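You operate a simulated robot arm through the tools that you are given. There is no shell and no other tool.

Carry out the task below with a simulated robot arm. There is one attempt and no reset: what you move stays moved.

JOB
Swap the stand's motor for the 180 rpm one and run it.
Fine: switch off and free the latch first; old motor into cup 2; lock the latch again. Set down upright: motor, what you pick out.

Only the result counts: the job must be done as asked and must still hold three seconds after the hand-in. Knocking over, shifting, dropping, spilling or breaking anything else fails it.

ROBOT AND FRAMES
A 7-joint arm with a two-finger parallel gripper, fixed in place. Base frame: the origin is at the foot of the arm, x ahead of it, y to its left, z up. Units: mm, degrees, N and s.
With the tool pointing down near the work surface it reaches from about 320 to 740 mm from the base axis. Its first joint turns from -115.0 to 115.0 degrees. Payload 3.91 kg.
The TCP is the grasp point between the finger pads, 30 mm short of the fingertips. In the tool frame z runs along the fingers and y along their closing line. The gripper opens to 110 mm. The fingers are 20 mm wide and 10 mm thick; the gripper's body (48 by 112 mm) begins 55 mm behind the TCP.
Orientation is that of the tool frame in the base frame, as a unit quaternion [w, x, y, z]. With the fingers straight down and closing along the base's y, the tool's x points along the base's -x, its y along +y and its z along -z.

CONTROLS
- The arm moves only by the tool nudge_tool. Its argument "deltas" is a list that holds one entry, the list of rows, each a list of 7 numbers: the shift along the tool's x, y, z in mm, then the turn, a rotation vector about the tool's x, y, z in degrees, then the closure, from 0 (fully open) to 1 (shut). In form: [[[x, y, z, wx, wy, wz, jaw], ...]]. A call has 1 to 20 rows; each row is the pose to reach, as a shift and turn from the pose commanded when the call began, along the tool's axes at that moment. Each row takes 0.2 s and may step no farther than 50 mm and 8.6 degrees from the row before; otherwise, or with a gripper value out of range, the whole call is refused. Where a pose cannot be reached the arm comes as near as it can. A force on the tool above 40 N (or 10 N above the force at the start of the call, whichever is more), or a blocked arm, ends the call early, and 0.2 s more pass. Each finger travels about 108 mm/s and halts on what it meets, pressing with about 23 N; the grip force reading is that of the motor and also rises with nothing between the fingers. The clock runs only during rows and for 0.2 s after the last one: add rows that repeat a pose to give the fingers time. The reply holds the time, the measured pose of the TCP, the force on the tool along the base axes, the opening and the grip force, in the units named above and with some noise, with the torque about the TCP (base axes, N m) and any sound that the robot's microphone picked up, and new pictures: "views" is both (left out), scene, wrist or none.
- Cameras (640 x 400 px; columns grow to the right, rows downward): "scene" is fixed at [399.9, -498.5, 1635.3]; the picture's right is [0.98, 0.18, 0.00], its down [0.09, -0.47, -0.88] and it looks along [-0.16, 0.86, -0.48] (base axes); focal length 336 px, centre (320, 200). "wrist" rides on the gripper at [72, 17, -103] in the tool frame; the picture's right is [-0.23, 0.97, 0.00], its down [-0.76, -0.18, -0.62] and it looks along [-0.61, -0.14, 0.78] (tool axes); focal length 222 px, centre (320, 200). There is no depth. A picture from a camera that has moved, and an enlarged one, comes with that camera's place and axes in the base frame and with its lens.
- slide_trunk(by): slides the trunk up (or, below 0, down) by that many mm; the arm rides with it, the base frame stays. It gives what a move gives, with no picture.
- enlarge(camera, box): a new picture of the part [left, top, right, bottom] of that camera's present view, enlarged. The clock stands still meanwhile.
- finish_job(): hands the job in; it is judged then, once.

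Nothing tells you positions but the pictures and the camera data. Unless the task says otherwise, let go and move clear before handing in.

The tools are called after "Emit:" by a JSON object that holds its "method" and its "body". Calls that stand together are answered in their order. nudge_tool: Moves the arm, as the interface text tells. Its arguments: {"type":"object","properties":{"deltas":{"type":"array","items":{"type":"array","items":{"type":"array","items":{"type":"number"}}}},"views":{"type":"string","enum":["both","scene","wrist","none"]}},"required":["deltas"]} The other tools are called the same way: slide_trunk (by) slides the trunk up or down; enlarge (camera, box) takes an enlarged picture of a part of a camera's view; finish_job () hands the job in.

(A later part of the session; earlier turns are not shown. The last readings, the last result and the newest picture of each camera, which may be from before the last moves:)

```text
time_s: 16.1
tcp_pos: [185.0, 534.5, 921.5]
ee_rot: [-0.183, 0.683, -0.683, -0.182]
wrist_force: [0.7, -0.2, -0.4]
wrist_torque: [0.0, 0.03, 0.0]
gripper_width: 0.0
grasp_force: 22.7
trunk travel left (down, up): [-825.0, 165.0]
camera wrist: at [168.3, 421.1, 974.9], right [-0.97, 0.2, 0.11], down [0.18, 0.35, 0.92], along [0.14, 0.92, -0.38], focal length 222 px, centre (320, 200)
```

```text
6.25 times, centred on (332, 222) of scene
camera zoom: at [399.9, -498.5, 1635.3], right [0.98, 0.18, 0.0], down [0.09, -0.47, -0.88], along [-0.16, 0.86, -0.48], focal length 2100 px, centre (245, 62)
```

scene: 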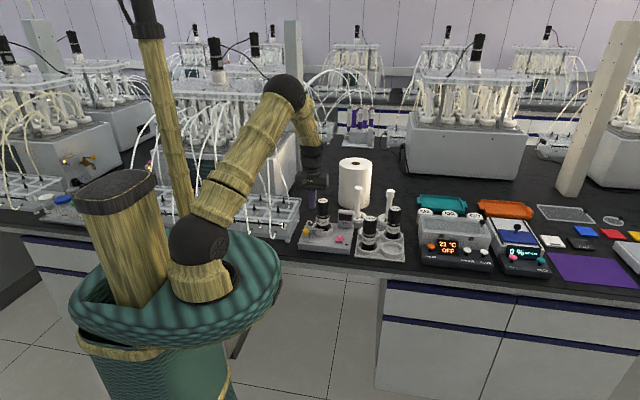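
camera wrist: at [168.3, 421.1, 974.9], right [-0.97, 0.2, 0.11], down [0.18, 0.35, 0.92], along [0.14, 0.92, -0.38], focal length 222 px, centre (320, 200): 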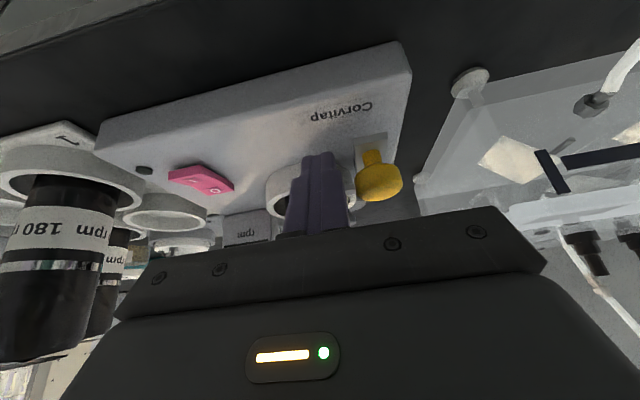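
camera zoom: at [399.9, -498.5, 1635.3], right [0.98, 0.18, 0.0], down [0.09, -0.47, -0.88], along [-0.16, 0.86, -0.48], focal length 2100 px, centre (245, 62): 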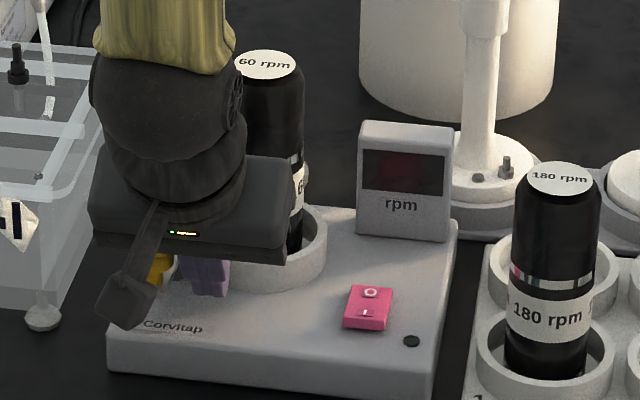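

The fingertip is beside the knob with no contact yet. I'll push left along the arc in small steps.

Emit:
{"method": "nudge_tool", "body": {"deltas": [[[0.3, 8, -0.15, 0, 0, 0, 1], [2.5, 15.1, -1.4, 0, 0, 0, 1], [3.9, 22.5, -2.2, 0, 0, 0, 1], [4.3, 30, -2.5, 0, 0, 0, 1]]], "views": "wrist"}}

Emit:
{"method": "enlarge", "body": {"camera": "wrist", "box": [260, 80, 400, 220]}}

Emit:
{"method": "enlarge", "body": {"camera": "scene", "box": [300, 190, 364, 254]}}

```text
time_s: 17.1
tcp_pos: [153.8, 529.6, 919.7]
ee_rot: [-0.181, 0.684, -0.683, -0.182]
wrist_force: [0.3, -0.8, -0.1]
wrist_torque: [0.0, -0.01, -0.01]
gripper_width: 0.0
grasp_force: 23.1
trunk travel left (down, up): [-825.0, 165.0]
camera wrist: at [138.0, 416.6, 973.7], right [-0.97, 0.2, 0.11], down [0.18, 0.35, 0.92], along [0.14, 0.92, -0.38], focal length 222 px, centre (320, 200)
```

wrist: 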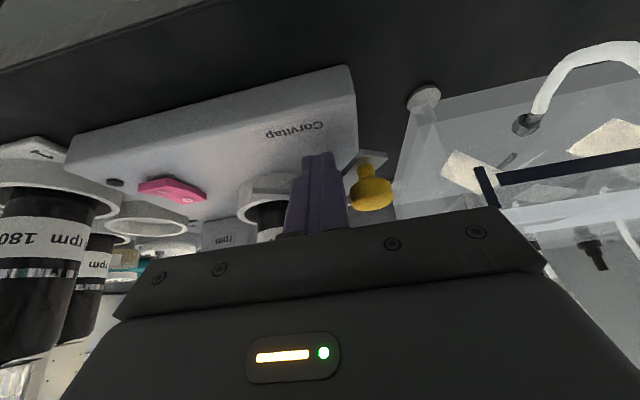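

```text
2.86 times, centred on (330, 150) of wrist
camera zoom: at [138.0, 416.6, 973.7], right [-0.97, 0.2, 0.11], down [0.18, 0.35, 0.92], along [0.14, 0.92, -0.38], focal length 635 px, centre (291, 343)
```

zoom: 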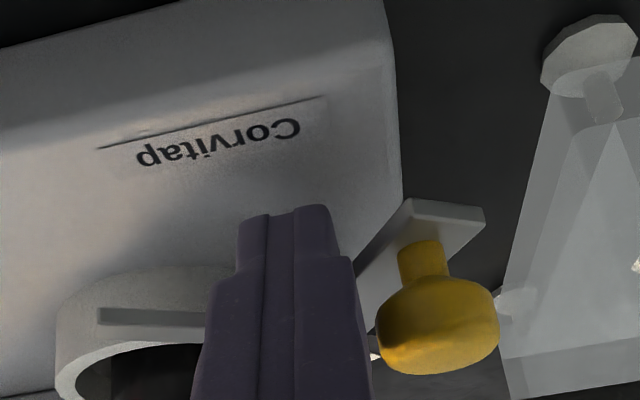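

```text
6.25 times, centred on (332, 222) of scene
camera zoom: at [399.9, -498.5, 1635.3], right [0.98, 0.18, 0.0], down [0.09, -0.47, -0.88], along [-0.16, 0.86, -0.48], focal length 2100 px, centre (245, 62)
```

zoom: 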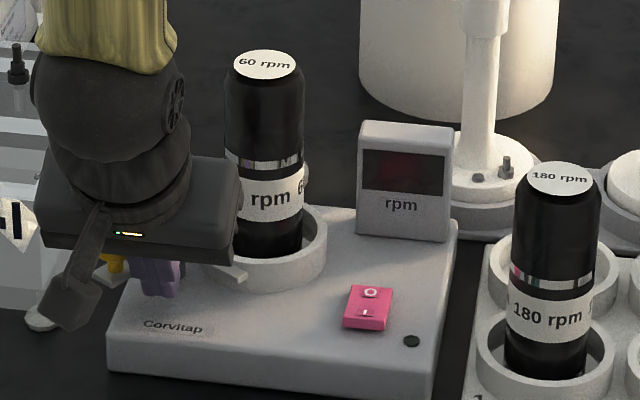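

The lever turns freely and the arm is swinging away from the motor. I'll continue along the arc.

Emit:
{"method": "nudge_tool", "body": {"deltas": [[[-0.4, 6.3, 0.2, 0, 0, 0, 1], [-1.8, 13.7, 1, 0, 0, 0, 1], [-4.1, 20.8, 2.3, 0, 0, 0, 1], [-7.1, 27.4, 4.1, 0, 0, 0, 1]]], "views": "wrist"}}

Emit:
{"method": "enlarge", "body": {"camera": "wrist", "box": [260, 80, 400, 220]}}

Emit:
{"method": "enlarge", "body": {"camera": "scene", "box": [300, 190, 364, 254]}}

```text
time_s: 18.0
tcp_pos: [145.3, 531.3, 920.2]
ee_rot: [0.186, -0.678, 0.689, 0.174]
wrist_force: [14.6, -7.4, 2.0]
wrist_torque: [-0.1, -0.22, -0.19]
gripper_width: 0.0
grasp_force: 23.5
trunk travel left (down, up): [-825.0, 165.0]
stopped in row 4: the force on the tool passed its limit at 45 N (the readings are from after the stop); the commanded pose is now the measured one
camera wrist: at [125.6, 418.5, 974.6], right [-0.97, 0.22, 0.1], down [0.17, 0.35, 0.92], along [0.17, 0.91, -0.38], focal length 222 px, centre (320, 200)
```

wrist: 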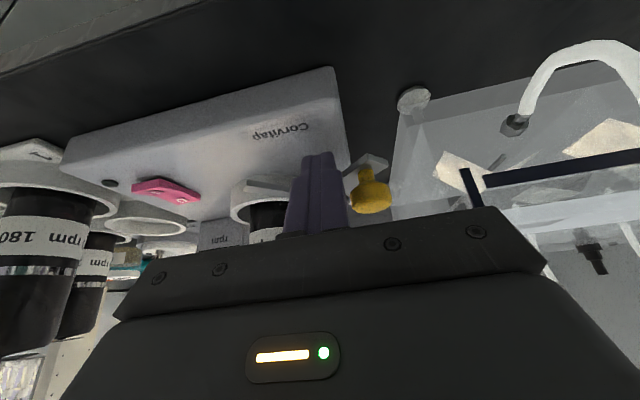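

```text
2.86 times, centred on (330, 150) of wrist
camera zoom: at [125.6, 418.5, 974.6], right [-0.97, 0.22, 0.1], down [0.17, 0.35, 0.92], along [0.17, 0.91, -0.38], focal length 635 px, centre (291, 343)
```

zoom: 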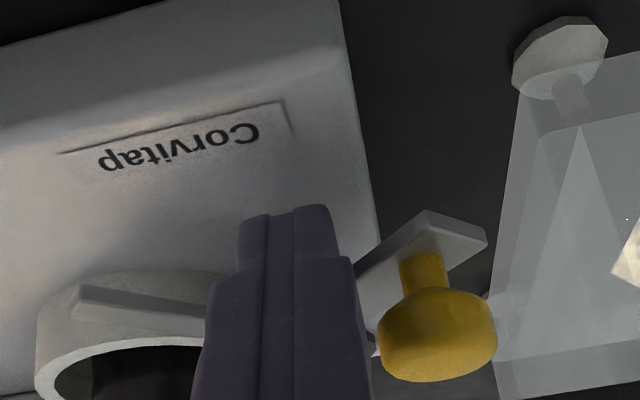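

```text
6.25 times, centred on (332, 222) of scene
camera zoom: at [399.9, -498.5, 1635.3], right [0.98, 0.18, 0.0], down [0.09, -0.47, -0.88], along [-0.16, 0.86, -0.48], focal length 2100 px, centre (245, 62)
```

zoom: 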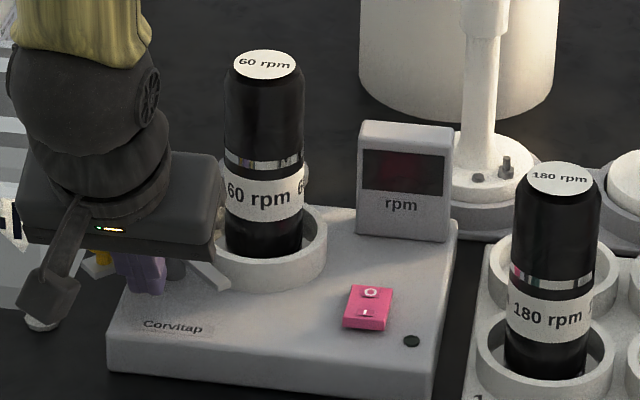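

The lever hit its stop after swinging about 40–45°, and the stand didn't move. I'll back the finger off and check that the lever stays open.

Emit:
{"method": "nudge_tool", "body": {"deltas": [[[0, -8, 0, 0, 0, 0, 1], [0, -12, -10, 0, 0, 0, 1], [0, -12, -50, 0, 0, 0, 1], [0, -12, -95, 0, 0, 0, 1], [0, -12, -95, 0, 0, 0, 1]]], "views": "wrist"}}

Emit:
{"method": "enlarge", "body": {"camera": "wrist", "box": [260, 80, 400, 220]}}

Emit:
{"method": "enlarge", "body": {"camera": "scene", "box": [300, 190, 364, 254]}}

```text
time_s: 19.2
tcp_pos: [151.2, 491.8, 1002.4]
ee_rot: [0.185, -0.679, 0.688, 0.176]
wrist_force: [-0.2, 0.4, -0.3]
wrist_torque: [-0.02, 0.0, 0.0]
gripper_width: 0.3
grasp_force: 22.7
trunk travel left (down, up): [-825.0, 165.0]
camera wrist: at [132.8, 377.4, 1056.6], right [-0.97, 0.21, 0.1], down [0.18, 0.35, 0.92], along [0.16, 0.91, -0.38], focal length 222 px, centre (320, 200)
```

wrist: 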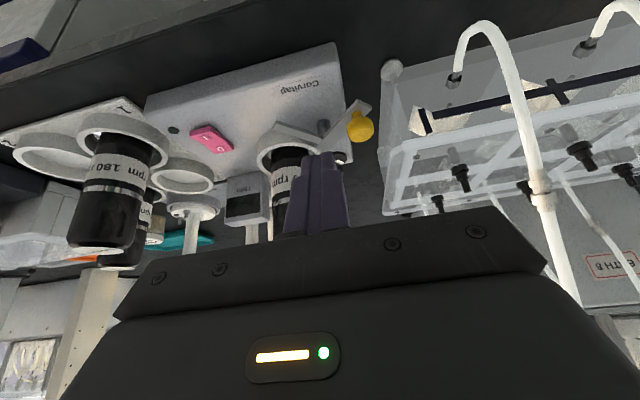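

```text
2.86 times, centred on (330, 150) of wrist
camera zoom: at [132.8, 377.4, 1056.6], right [-0.97, 0.21, 0.1], down [0.18, 0.35, 0.92], along [0.16, 0.91, -0.38], focal length 635 px, centre (291, 343)
```

zoom: 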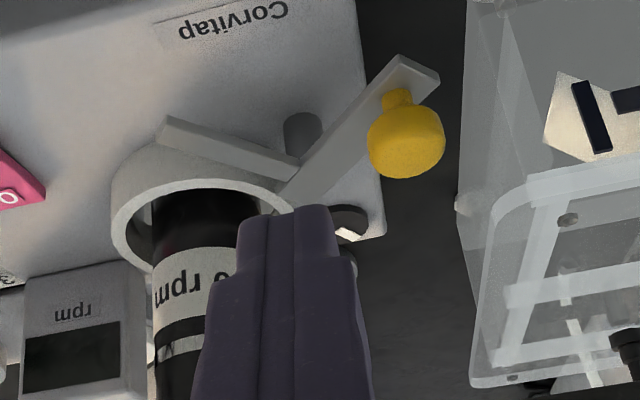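

```text
6.25 times, centred on (332, 222) of scene
camera zoom: at [399.9, -498.5, 1635.3], right [0.98, 0.18, 0.0], down [0.09, -0.47, -0.88], along [-0.16, 0.86, -0.48], focal length 2100 px, centre (245, 62)
```

zoom: 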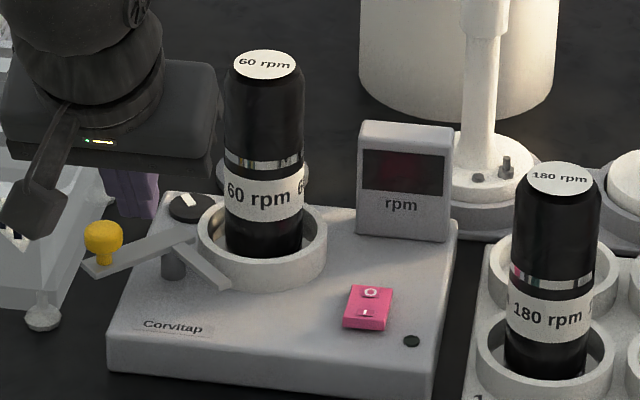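

The latch is free and stays open. Next I'll bring the tool upright, open the jaws partway and hover over the 60 rpm motor to refine its centre.

Emit:
{"method": "nudge_tool", "body": {"deltas": [[[-20, -0.4, -36, -0.1, 5, -0.1, 0.3], [-41, -0.7, -72, -0.2, 10, -0.2, 0.3], [-68, -14, -56, -0.4, 15, -0.4, 0.3], [-95, -27, -41, -0.5, 20, -0.5, 0.3], [-122, -40, -26, -0.6, 25, -0.6, 0.3], [-149.3, -52.7, -10.1, -0.73, 29.6, -0.74, 0.3], [-149.3, -52.7, -10.1, -0.73, 29.6, -0.74, 0.3]]], "views": "both"}}

Emit:
{"method": "enlarge", "body": {"camera": "wrist", "box": [240, 80, 400, 220]}}

Emit:
{"method": "enlarge", "body": {"camera": "scene", "box": [300, 190, 364, 254]}}

```text
time_s: 20.8
tcp_pos: [203.0, 613.4, 1086.0]
ee_rot: [0.001, 0.708, -0.707, -0.001]
wrist_force: [-0.6, 0.2, -0.2]
wrist_torque: [0.0, 0.06, 0.0]
gripper_width: 76.7
grasp_force: 0.0
trunk travel left (down, up): [-825.0, 165.0]
camera wrist: at [186.9, 541.6, 1189.8], right [-0.97, 0.23, 0.0], down [0.18, 0.76, 0.62], along [0.14, 0.61, -0.78], focal length 222 px, centre (320, 200)
```

scene: 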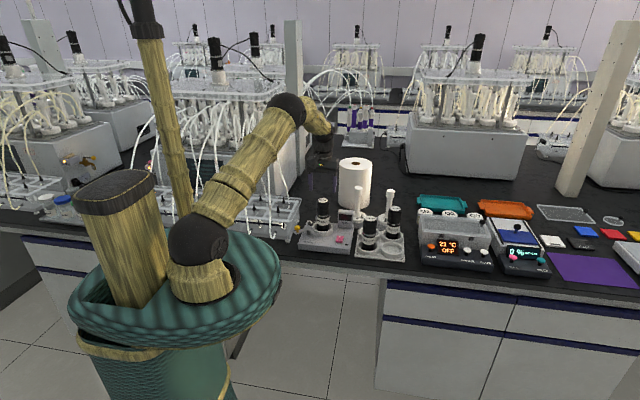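
wrist: 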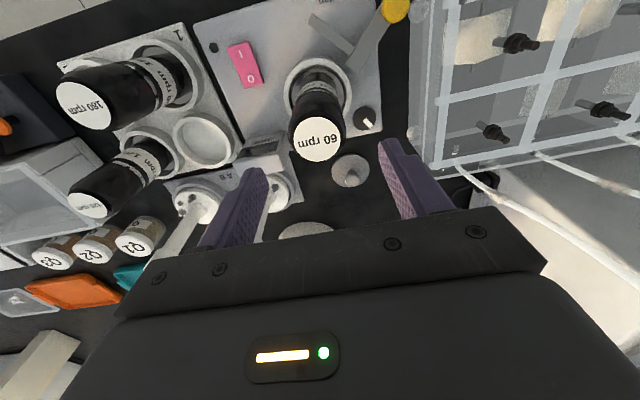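

```text
2.86 times, centred on (320, 150) of wrist
camera zoom: at [186.9, 541.6, 1189.8], right [-0.97, 0.23, 0.0], down [0.18, 0.76, 0.62], along [0.14, 0.61, -0.78], focal length 635 px, centre (320, 343)
```

zoom: 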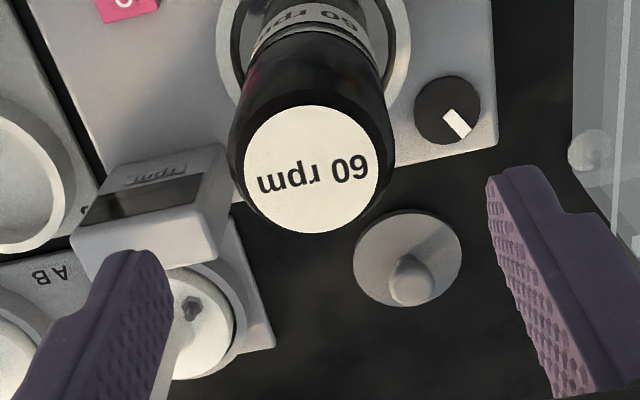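

```text
6.25 times, centred on (332, 222) of scene
camera zoom: at [399.9, -498.5, 1635.3], right [0.98, 0.18, 0.0], down [0.09, -0.47, -0.88], along [-0.16, 0.86, -0.48], focal length 2100 px, centre (245, 62)
```

zoom: 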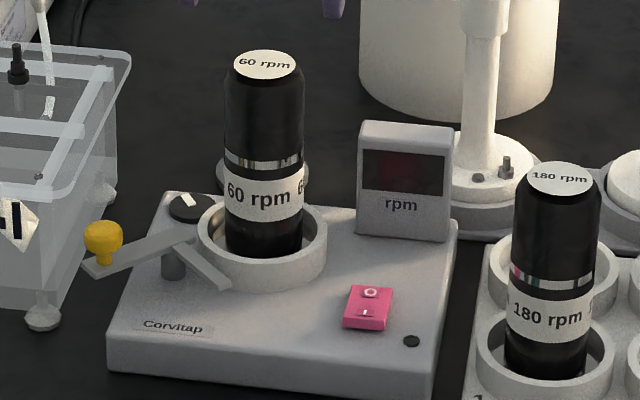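

The motor's top centre is at about (207, 619.5, 1004). I'll descend over it with the jaws slightly open and grip its upper body.

Emit:
{"method": "nudge_tool", "body": {"deltas": [[[-6.1, -4, 25, 0, 0, 0, 0.35], [-6.1, -4, 55, 0, 0, 0, 0.35], [-6.1, -4, 85, 0, 0, 0, 0.35], [-6.1, -4, 98, 0, 0, 0, 0.35], [-6.1, -4, 105, 0, 0, 0, 0.35]]], "views": "both"}}

Emit:
{"method": "enlarge", "body": {"camera": "scene", "box": [300, 190, 364, 254]}}

```text
time_s: 22.0
tcp_pos: [209.5, 618.2, 981.8]
ee_rot: [0.001, 0.707, -0.707, -0.001]
wrist_force: [0.0, -0.4, -0.4]
wrist_torque: [0.0, -0.01, -0.03]
gripper_width: 71.8
grasp_force: 0.1
trunk travel left (down, up): [-825.0, 165.0]
camera wrist: at [193.1, 545.7, 1083.4], right [-0.97, 0.23, 0.0], down [0.18, 0.76, 0.62], along [0.14, 0.61, -0.78], focal length 222 px, centre (320, 200)
```

scene: 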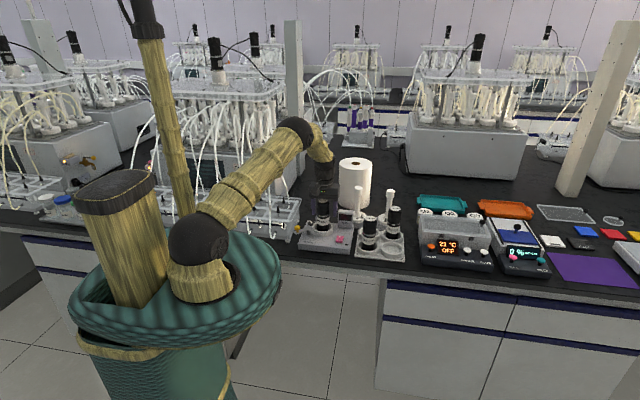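
wrist: 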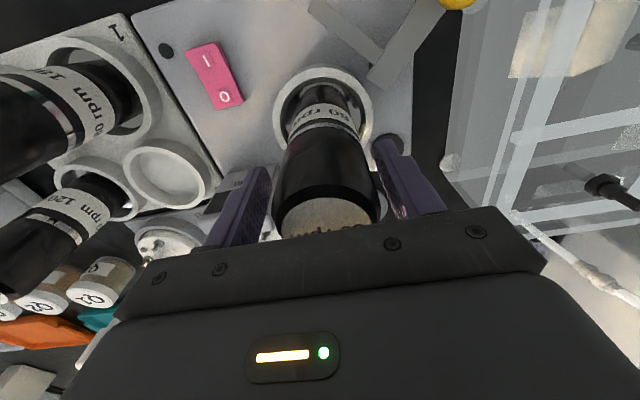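

```text
6.25 times, centred on (332, 222) of scene
camera zoom: at [399.9, -498.5, 1635.3], right [0.98, 0.18, 0.0], down [0.09, -0.47, -0.88], along [-0.16, 0.86, -0.48], focal length 2100 px, centre (245, 62)
```

zoom: 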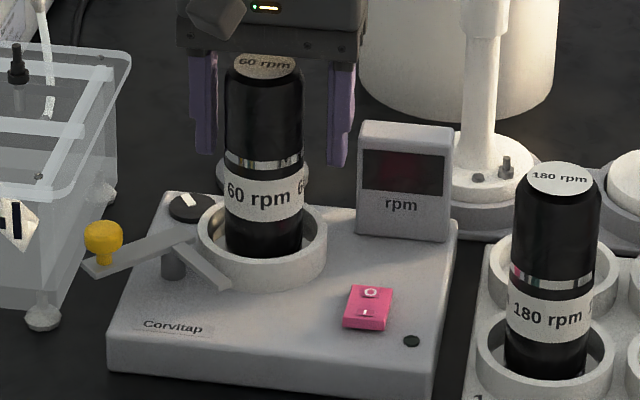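

The fingers straddle the motor with a slight offset to the right. I'll correct by about 3 mm and close.

Emit:
{"method": "nudge_tool", "body": {"deltas": [[[0, 2.8, 0, 0, 0, 0, 0.35], [0, 2.8, 0, 0, 0, 0, 0.5], [0, 2.8, 0, 0, 0, 0, 0.7], [0, 2.8, 0, 0, 0, 0, 0.7], [0, 2.8, 0, 0, 0, 0, 0.7]]], "views": "none"}}

Emit:
{"method": "enlarge", "body": {"camera": "scene", "box": [300, 190, 364, 254]}}

```text
time_s: 23.2
tcp_pos: [207.1, 618.3, 980.4]
ee_rot: [0.001, 0.707, -0.707, 0.0]
wrist_force: [-2.2, -0.3, -0.5]
wrist_torque: [0.1, 0.06, 0.02]
gripper_width: 49.6
grasp_force: 23.4
trunk travel left (down, up): [-825.0, 165.0]
```

```text
6.25 times, centred on (332, 222) of scene
camera zoom: at [399.9, -498.5, 1635.3], right [0.98, 0.18, 0.0], down [0.09, -0.47, -0.88], along [-0.16, 0.86, -0.48], focal length 2100 px, centre (245, 62)
```

zoom: 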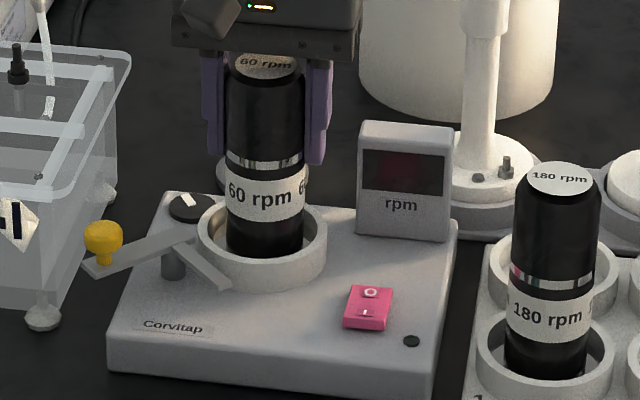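

The grip is solid at 49.6 mm. I'll lift slowly, straight up.

Emit:
{"method": "nudge_tool", "body": {"deltas": [[[0, 0, -4, 0, 0, 0, 1], [0, 0, -10, 0, 0, 0, 1], [0, 0, -25, 0, 0, 0, 1], [0, 0, -50, 0, 0, 0, 1], [0, 0, -80, 0, 0, 0, 1], [0, 0, -110, 0, 0, 0, 1], [0, 0, -130, 0, 0, 0, 1], [0, 0, -130, 0, 0, 0, 1]]], "views": "both"}}

Emit:
{"method": "enlarge", "body": {"camera": "scene", "box": [300, 150, 420, 270]}}

Emit:
{"method": "enlarge", "body": {"camera": "wrist", "box": [120, 0, 460, 220]}}

```text
time_s: 25.0
tcp_pos: [208.2, 618.5, 1107.5]
ee_rot: [0.0, -0.707, 0.707, 0.0]
wrist_force: [-0.3, 0.8, -4.4]
wrist_torque: [0.06, 0.0, 0.0]
gripper_width: 49.7
grasp_force: 22.9
trunk travel left (down, up): [-825.0, 165.0]
camera wrist: at [191.8, 545.8, 1211.5], right [-0.97, 0.23, 0.0], down [0.18, 0.76, 0.62], along [0.14, 0.61, -0.78], focal length 222 px, centre (320, 200)
```

scene: 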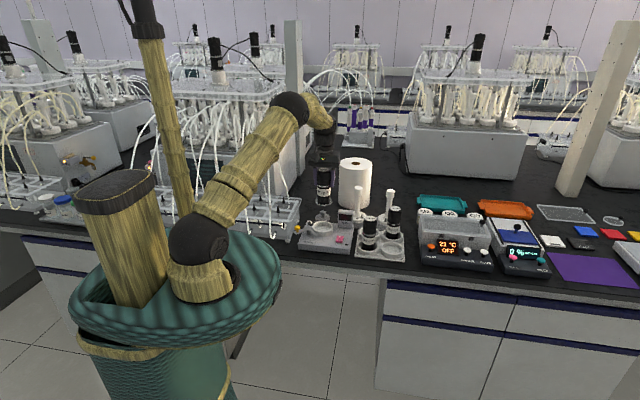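
wrist: 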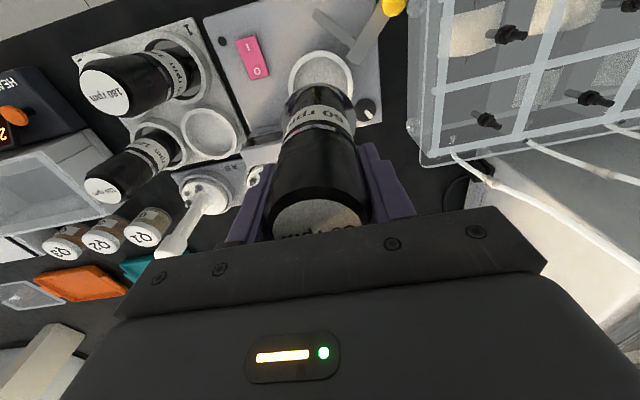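

```text
3.33 times, centred on (360, 210) of scene
camera zoom: at [399.9, -498.5, 1635.3], right [0.98, 0.18, 0.0], down [0.09, -0.47, -0.88], along [-0.16, 0.86, -0.48], focal length 1120 px, centre (187, 167)
```

zoom: 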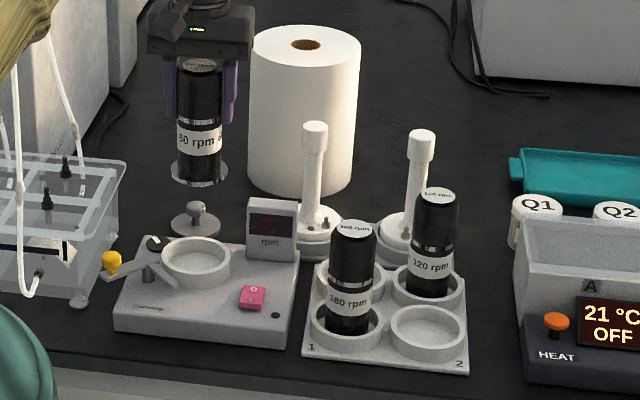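

```text
1.82 times, centred on (290, 110) of wrist
camera zoom: at [191.8, 545.8, 1211.5], right [-0.97, 0.23, 0.0], down [0.18, 0.76, 0.62], along [0.14, 0.61, -0.78], focal length 404 px, centre (374, 364)
```

zoom: 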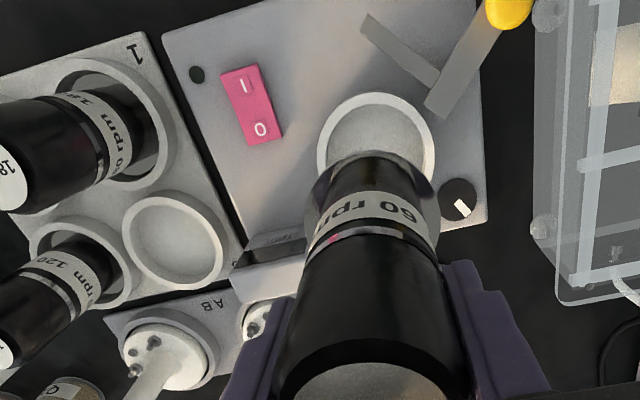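

The motor came out. It has a flange base about 64 mm wide and about 137 mm total height, so placement needs to be precise. I'll raise it and move toward cup 2, stopping partway for a good look at the cup.

Emit:
{"method": "nudge_tool", "body": {"deltas": [[[0, 0, -33, 0, 0, 0, 1], [30, -36, -33, 0, 0, 0, 1], [60, -71, -33, 0, 0, 0, 1], [90, -107, -33, 0, 0, 0, 1], [118, -142, -33, 0, 0, 0, 1], [118, -142, -33, 0, 0, 0, 1]]], "views": "both"}}

Emit:
{"method": "enlarge", "body": {"camera": "wrist", "box": [200, 60, 340, 180]}}

Emit:
{"method": "enlarge", "body": {"camera": "scene", "box": [366, 220, 414, 260]}}

```text
time_s: 26.4
tcp_pos: [346.9, 499.2, 1144.8]
ee_rot: [0.0, 0.708, -0.706, -0.001]
wrist_force: [0.5, -0.1, -4.4]
wrist_torque: [0.01, -0.03, 0.04]
gripper_width: 49.6
grasp_force: 22.7
trunk travel left (down, up): [-825.0, 165.0]
camera wrist: at [331.2, 428.1, 1248.1], right [-0.97, 0.22, 0.0], down [0.18, 0.76, 0.62], along [0.14, 0.61, -0.78], focal length 222 px, centre (320, 200)
```

scene: 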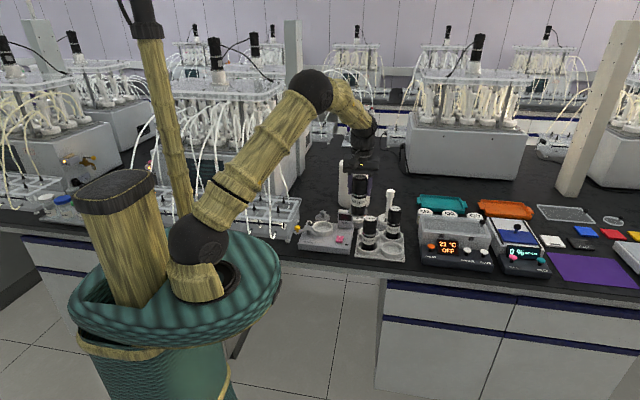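
wrist: 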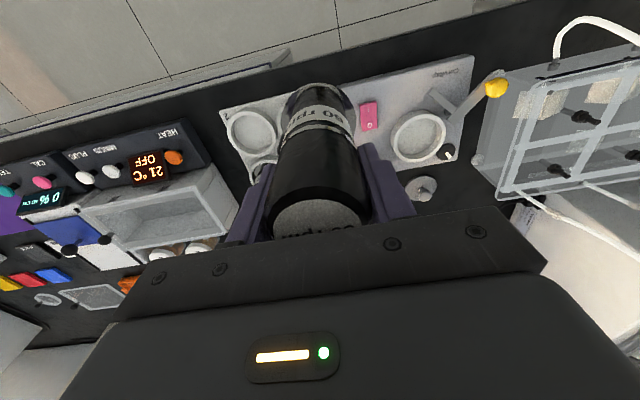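

```text
3.33 times, centred on (270, 120) of wrist
camera zoom: at [331.2, 428.1, 1248.1], right [-0.97, 0.22, 0.0], down [0.18, 0.76, 0.62], along [0.14, 0.61, -0.78], focal length 740 px, centre (487, 467)
```

zoom: 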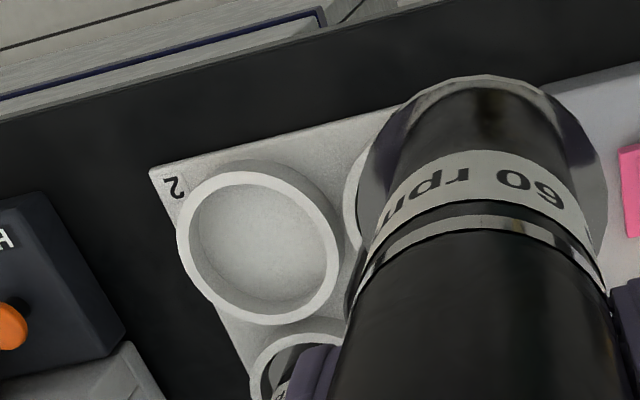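

```text
10.00 times, centred on (390, 240) of scene
camera zoom: at [399.9, -498.5, 1635.3], right [0.98, 0.18, 0.0], down [0.09, -0.47, -0.88], along [-0.16, 0.86, -0.48], focal length 3359 px, centre (-380, -200)
```

zoom: 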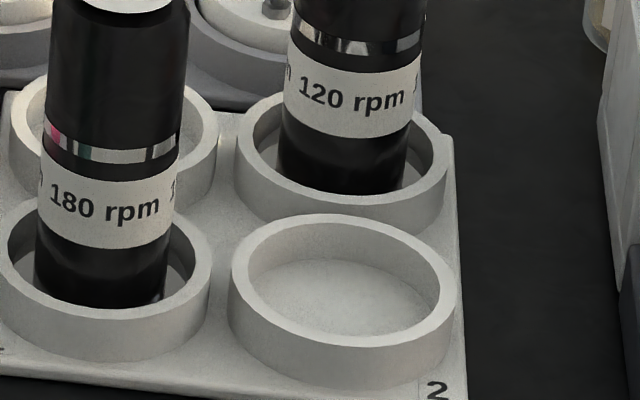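

Cup 2's centre is near (482, 551), with the rim at z 866 and an inner diameter of about 72 mm. I'll measure the held motor's flange to check the fit and its offset from the TCP.

Emit:
{"method": "enlarge", "body": {"camera": "scene", "box": [336, 170, 384, 220]}}

Emit:
{"method": "enlarge", "body": {"camera": "wrist", "box": [260, 70, 380, 150]}}

Emit:
{"method": "enlarge", "body": {"camera": "wrist", "box": [370, 60, 510, 180]}}

Emit:
{"method": "enlarge", "body": {"camera": "scene", "box": [294, 210, 350, 250]}}

```text
8.00 times, centred on (360, 195) of scene
camera zoom: at [399.9, -498.5, 1635.3], right [0.98, 0.18, 0.0], down [0.09, -0.47, -0.88], along [-0.16, 0.86, -0.48], focal length 2688 px, centre (0, 240)
```

zoom: 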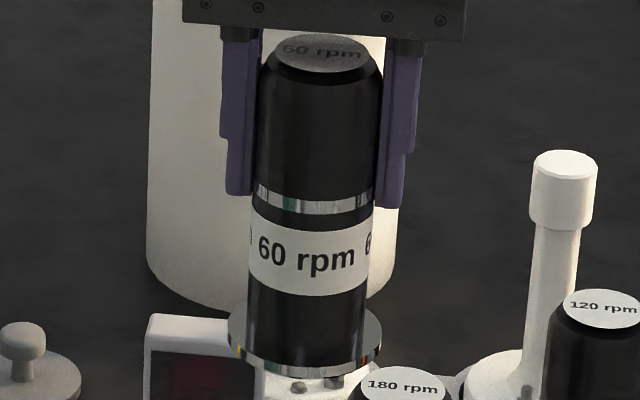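

```text
5.00 times, centred on (320, 110) of wrist
camera zoom: at [331.2, 428.1, 1248.1], right [-0.97, 0.22, 0.0], down [0.18, 0.76, 0.62], along [0.14, 0.61, -0.78], focal length 1111 px, centre (320, 650)
```

zoom: 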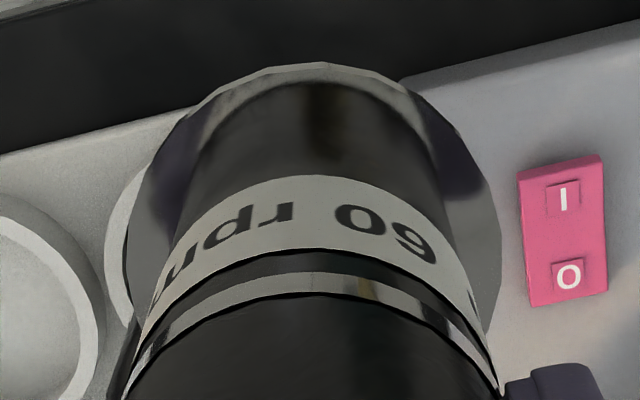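

```text
3.33 times, centred on (440, 120) of wrist
camera zoom: at [331.2, 428.1, 1248.1], right [-0.97, 0.22, 0.0], down [0.18, 0.76, 0.62], along [0.14, 0.61, -0.78], focal length 740 px, centre (-80, 467)
```

zoom: 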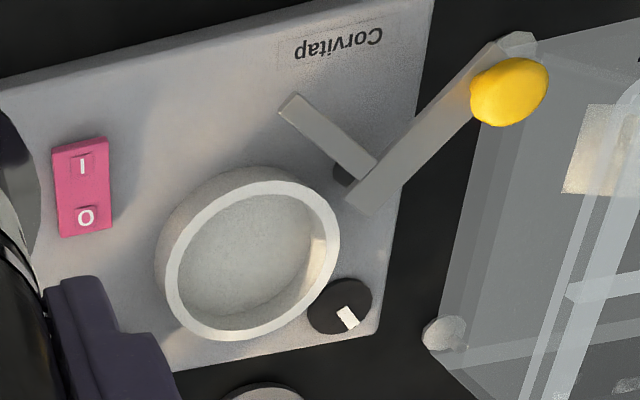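

```text
10.00 times, centred on (322, 230) of scene
camera zoom: at [399.9, -498.5, 1635.3], right [0.98, 0.18, 0.0], down [0.09, -0.47, -0.88], along [-0.16, 0.86, -0.48], focal length 3359 px, centre (300, -100)
```

zoom: 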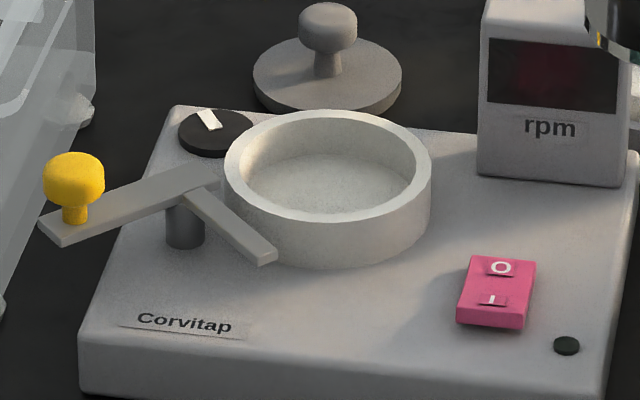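

The flange is 66 mm wide and cup 2's inside is 72 mm, so there is about 3 mm of slack each way. I'll move above cup 2, stop with the flange about 25 mm over the rim, and line up by eye.

Emit:
{"method": "nudge_tool", "body": {"deltas": [[[-13, -34, 0, 0, 0, 0, 1], [-26, -67, 0, 0, 0, 0, 1], [-39, -101, 0, 0, 0, 0, 1], [-51, -135, 0, 0, 0, 0, 1], [-51, -135, 40, 0, 0, 0, 1], [-51, -135, 80, 0, 0, 0, 1], [-51, -135, 115, 0, 0, 0, 1], [-51, -135, 138, 0, 0, 0, 1], [-51, -135, 138, 0, 0, 0, 1]]], "views": "both"}}

Emit:
{"method": "enlarge", "body": {"camera": "scene", "box": [366, 210, 414, 260]}}

Emit:
{"method": "enlarge", "body": {"camera": "wrist", "box": [250, 40, 390, 160]}}

```text
time_s: 28.4
tcp_pos: [483.3, 550.5, 1004.8]
ee_rot: [0.0, 0.708, -0.706, 0.0]
wrist_force: [0.8, 0.2, -4.4]
wrist_torque: [0.02, -0.03, -0.04]
gripper_width: 49.8
grasp_force: 23.0
trunk travel left (down, up): [-825.0, 165.0]
camera wrist: at [467.1, 478.1, 1107.5], right [-0.97, 0.23, 0.0], down [0.18, 0.76, 0.62], along [0.14, 0.61, -0.78], focal length 222 px, centre (320, 200)
```

scene: 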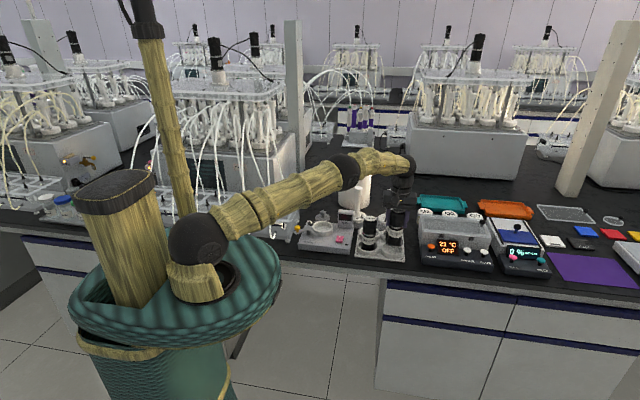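
wrist: 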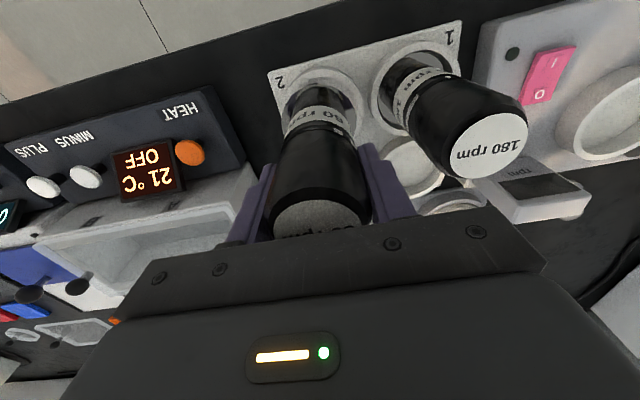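

```text
8.00 times, centred on (390, 235) of scene
camera zoom: at [399.9, -498.5, 1635.3], right [0.98, 0.18, 0.0], down [0.09, -0.47, -0.88], along [-0.16, 0.86, -0.48], focal length 2688 px, centre (-240, -80)
```

zoom: 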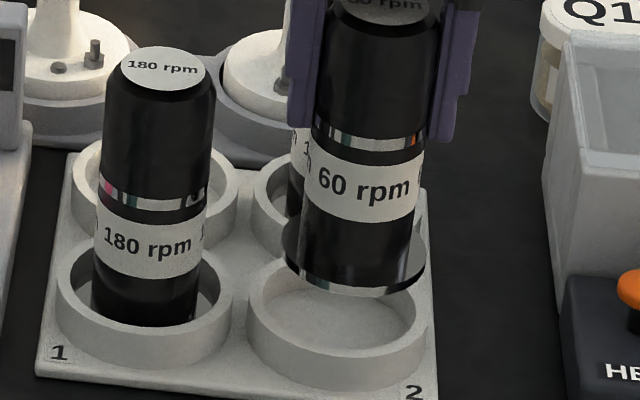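

```text
3.33 times, centred on (320, 100) of wrist
camera zoom: at [467.1, 478.1, 1107.5], right [-0.97, 0.23, 0.0], down [0.18, 0.76, 0.62], along [0.14, 0.61, -0.78], focal length 740 px, centre (320, 533)
```

zoom: 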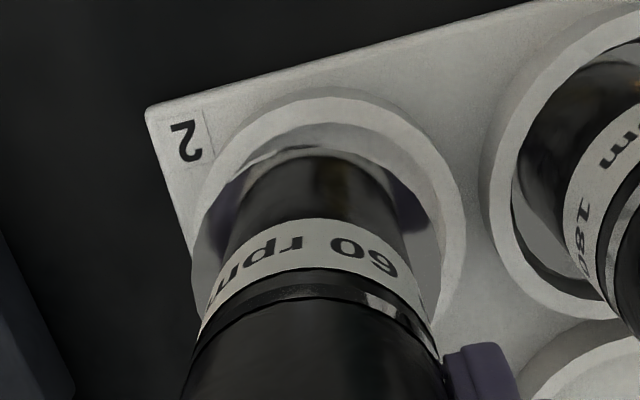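

Both cameras say the motor must shift about 4 mm to -x. I'll zoom in further to measure the y alignment at the front edges.

Emit:
{"method": "enlarge", "body": {"camera": "wrist", "box": [274, 62, 370, 122]}}

Emit:
{"method": "enlarge", "body": {"camera": "scene", "box": [376, 230, 408, 255]}}

```text
6.67 times, centred on (322, 92) of wrist
camera zoom: at [467.1, 478.1, 1107.5], right [-0.97, 0.23, 0.0], down [0.18, 0.76, 0.62], along [0.14, 0.61, -0.78], focal length 1481 px, centre (307, 920)
```

zoom: 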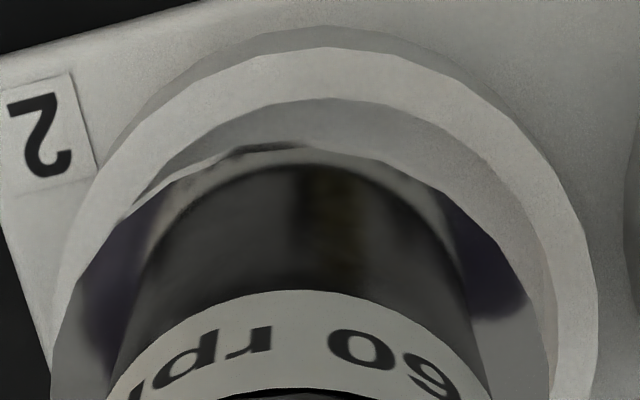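

```text
16.00 times, centred on (392, 242) of scene
camera zoom: at [399.9, -498.5, 1635.3], right [0.98, 0.18, 0.0], down [0.09, -0.47, -0.88], along [-0.16, 0.86, -0.48], focal length 5375 px, centre (-832, -480)
```

zoom: 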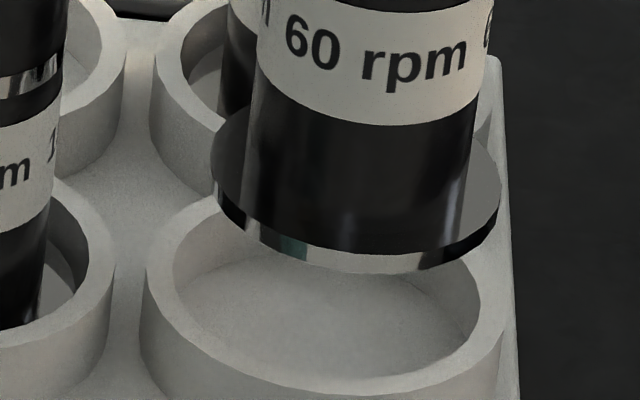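

The flange sits about 4 mm too far in +x and about 1.5 mm short in y. I'll correct that, lower it to just above the rim and check again.

Emit:
{"method": "nudge_tool", "body": {"deltas": [[[-1.5, 3.9, 0, 0, 0, 0, 1], [-1.5, 3.9, 8, 0, 0, 0, 1], [-1.5, 3.9, 15, 0, 0, 0, 1], [-1.5, 3.9, 15, 0, 0, 0, 1]]], "views": "none"}}

Emit:
{"method": "enlarge", "body": {"camera": "wrist", "box": [274, 62, 370, 122]}}

Emit:
{"method": "enlarge", "body": {"camera": "scene", "box": [376, 230, 408, 255]}}

```text
time_s: 29.4
tcp_pos: [480.6, 550.0, 990.8]
ee_rot: [-0.001, -0.707, 0.707, 0.001]
wrist_force: [-0.3, -0.3, -3.9]
wrist_torque: [0.03, -0.03, -0.04]
gripper_width: 49.6
grasp_force: 23.4
trunk travel left (down, up): [-825.0, 165.0]
```

```text
6.67 times, centred on (322, 92) of wrist
camera zoom: at [463.8, 478.5, 1093.6], right [-0.97, 0.23, 0.0], down [0.18, 0.76, 0.62], along [0.14, 0.61, -0.78], focal length 1481 px, centre (307, 920)
```

zoom: 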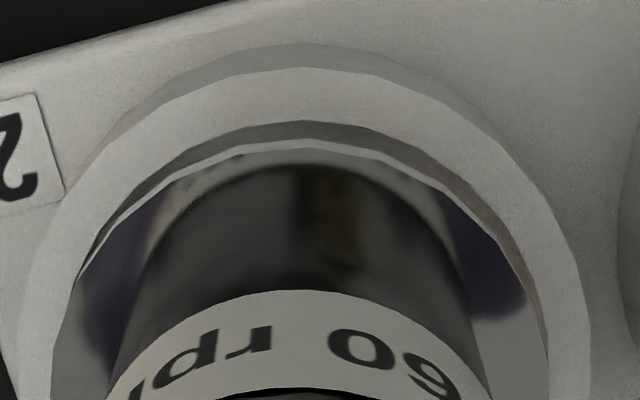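

```text
16.00 times, centred on (392, 242) of scene
camera zoom: at [399.9, -498.5, 1635.3], right [0.98, 0.18, 0.0], down [0.09, -0.47, -0.88], along [-0.16, 0.86, -0.48], focal length 5375 px, centre (-832, -480)
```

zoom: 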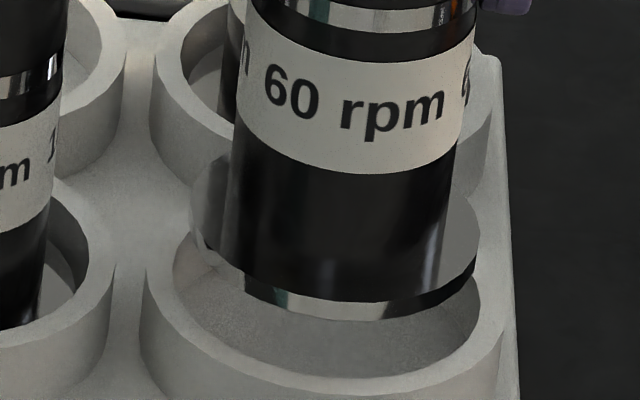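

The x alignment is now good. With the z gap reworked to about 18 mm, both views agree the motor needs about +3 mm in y. I'll apply that and lower another 10 mm.

Emit:
{"method": "nudge_tool", "body": {"deltas": [[[-3, 0.2, 0, 0, 0, 0, 1], [-3, 0.2, 5, 0, 0, 0, 1], [-3, 0.2, 10, 0, 0, 0, 1], [-3, 0.2, 10, 0, 0, 0, 1]]], "views": "none"}}

Emit:
{"method": "enlarge", "body": {"camera": "wrist", "box": [274, 62, 370, 122]}}

Emit:
{"method": "enlarge", "body": {"camera": "scene", "box": [376, 230, 408, 255]}}

```text
time_s: 30.4
tcp_pos: [481.3, 554.0, 980.5]
ee_rot: [0.001, 0.707, -0.707, -0.001]
wrist_force: [-0.5, 0.9, -4.3]
wrist_torque: [0.01, -0.01, -0.01]
gripper_width: 49.6
grasp_force: 22.6
trunk travel left (down, up): [-825.0, 165.0]
```

```text
6.67 times, centred on (322, 92) of wrist
camera zoom: at [464.3, 482.1, 1083.1], right [-0.97, 0.23, 0.0], down [0.18, 0.76, 0.62], along [0.14, 0.61, -0.78], focal length 1481 px, centre (307, 920)
```

zoom: 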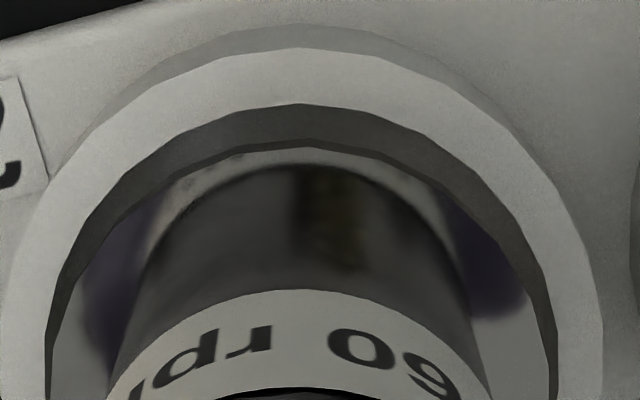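

```text
16.00 times, centred on (392, 242) of scene
camera zoom: at [399.9, -498.5, 1635.3], right [0.98, 0.18, 0.0], down [0.09, -0.47, -0.88], along [-0.16, 0.86, -0.48], focal length 5375 px, centre (-832, -480)
```

zoom: 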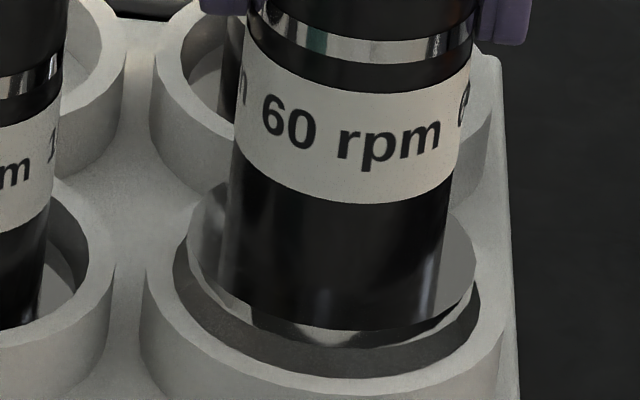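

The alignment is within about 1 mm. I'll make a final 0.5 mm correction and lower into the cup in small steps, watching the force.

Emit:
{"method": "nudge_tool", "body": {"deltas": [[[0.7, 0.4, 0, 0, 0, 0, 1], [0.7, 0.4, 4, 0, 0, 0, 1], [0.7, 0.4, 8, 0, 0, 0, 1], [0.7, 0.4, 12, 0, 0, 0, 1], [0.7, 0.4, 15, 0, 0, 0, 1], [0.7, 0.4, 18, 0, 0, 0, 1], [0.7, 0.4, 18, 0, 0, 0, 1]]], "views": "none"}}

Emit:
{"method": "enlarge", "body": {"camera": "wrist", "box": [274, 62, 370, 122]}}

Emit:
{"method": "enlarge", "body": {"camera": "scene", "box": [366, 210, 414, 260]}}

```text
time_s: 32.0
tcp_pos: [477.9, 554.6, 961.9]
ee_rot: [0.001, 0.708, -0.706, -0.001]
wrist_force: [0.6, 0.6, -4.2]
wrist_torque: [0.01, 0.03, -0.02]
gripper_width: 49.7
grasp_force: 22.7
trunk travel left (down, up): [-825.0, 165.0]
```

```text
6.67 times, centred on (322, 92) of wrist
camera zoom: at [463.1, 482.2, 1065.5], right [-0.97, 0.23, 0.0], down [0.18, 0.76, 0.62], along [0.14, 0.61, -0.78], focal length 1481 px, centre (307, 920)
```

zoom: 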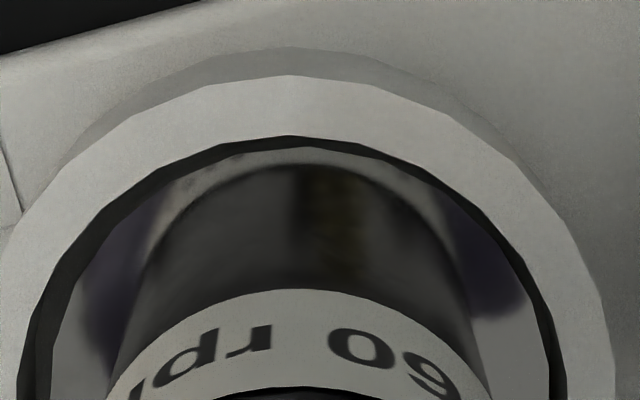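

```text
8.00 times, centred on (390, 235) of scene
camera zoom: at [399.9, -498.5, 1635.3], right [0.98, 0.18, 0.0], down [0.09, -0.47, -0.88], along [-0.16, 0.86, -0.48], focal length 2688 px, centre (-240, -80)
```

zoom: 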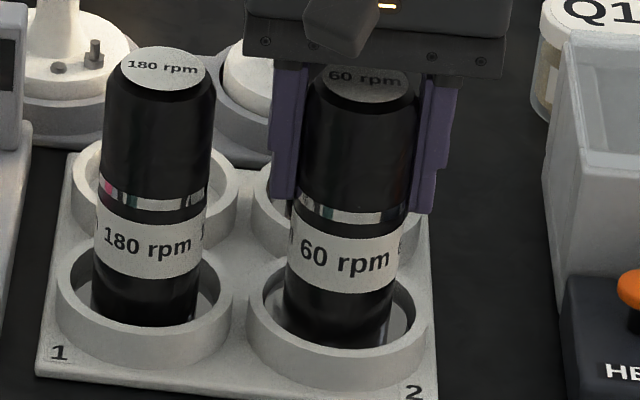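

The flange is inside the rim with no contact force. I'll shift 1 mm to +x to centre it and keep lowering gently until it touches the floor.

Emit:
{"method": "nudge_tool", "body": {"deltas": [[[0, -1, 1, 0, 0, 0, 1], [0, -1, 2.5, 0, 0, 0, 1], [0, -1, 4, 0, 0, 0, 1], [0, -1, 5.5, 0, 0, 0, 1], [0, -1, 7, 0, 0, 0, 1], [0, -1, 8, 0, 0, 0, 1]]], "views": "none"}}

Emit:
{"method": "enlarge", "body": {"camera": "scene", "box": [366, 210, 414, 260]}}

```text
time_s: 33.4
tcp_pos: [480.3, 553.6, 958.9]
ee_rot: [-0.002, 0.707, -0.707, -0.001]
wrist_force: [-0.1, 2.2, 19.2]
wrist_torque: [-0.4, 0.44, 0.0]
gripper_width: 49.8
grasp_force: 22.5
trunk travel left (down, up): [-825.0, 165.0]
```

```text
8.00 times, centred on (390, 235) of scene
camera zoom: at [399.9, -498.5, 1635.3], right [0.98, 0.18, 0.0], down [0.09, -0.47, -0.88], along [-0.16, 0.86, -0.48], focal length 2688 px, centre (-240, -80)
```

zoom: 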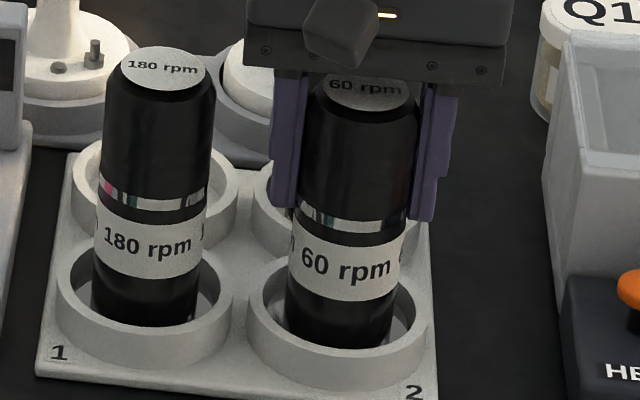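

The force rose to about 20 N as it touched down, and its height relative to the cup matches the 180 motor's seating. I'll relax the downward push, open the jaws a little and check.

Emit:
{"method": "nudge_tool", "body": {"deltas": [[[0, 0, -2, 0, 0, 0, 1], [0, 0, -3.5, 0, 0, 0, 1], [0, 0, -3.5, 0, 0, 0, 0.5], [0, 0, -3.5, 0, 0, 0, 0.4], [0, 0, -3.5, 0, 0, 0, 0.38]]], "views": "wrist"}}

Emit:
{"method": "enlarge", "body": {"camera": "scene", "box": [366, 210, 414, 260]}}

```text
time_s: 34.6
tcp_pos: [481.4, 552.1, 957.6]
ee_rot: [0.001, 0.708, -0.707, 0.0]
wrist_force: [0.3, -0.4, -0.3]
wrist_torque: [0.01, 0.01, -0.01]
gripper_width: 68.3
grasp_force: 0.0
trunk travel left (down, up): [-825.0, 165.0]
camera wrist: at [465.4, 480.8, 1061.4], right [-0.97, 0.23, 0.0], down [0.18, 0.76, 0.62], along [0.14, 0.61, -0.78], focal length 222 px, centre (320, 200)
```

wrist: 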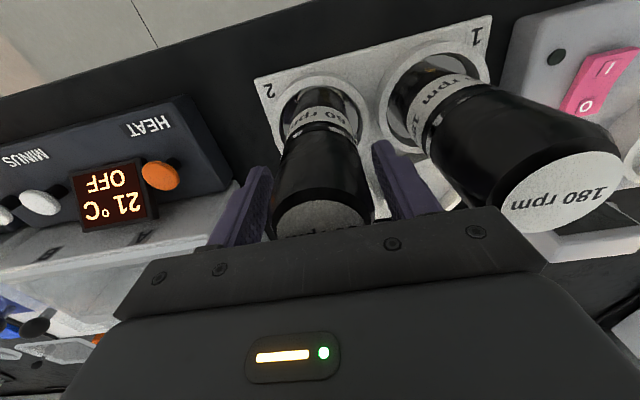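

```text
8.00 times, centred on (390, 235) of scene
camera zoom: at [399.9, -498.5, 1635.3], right [0.98, 0.18, 0.0], down [0.09, -0.47, -0.88], along [-0.16, 0.86, -0.48], focal length 2688 px, centre (-240, -80)
```

zoom: 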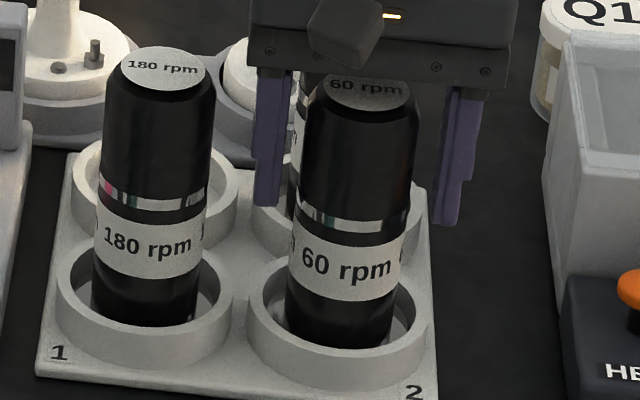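

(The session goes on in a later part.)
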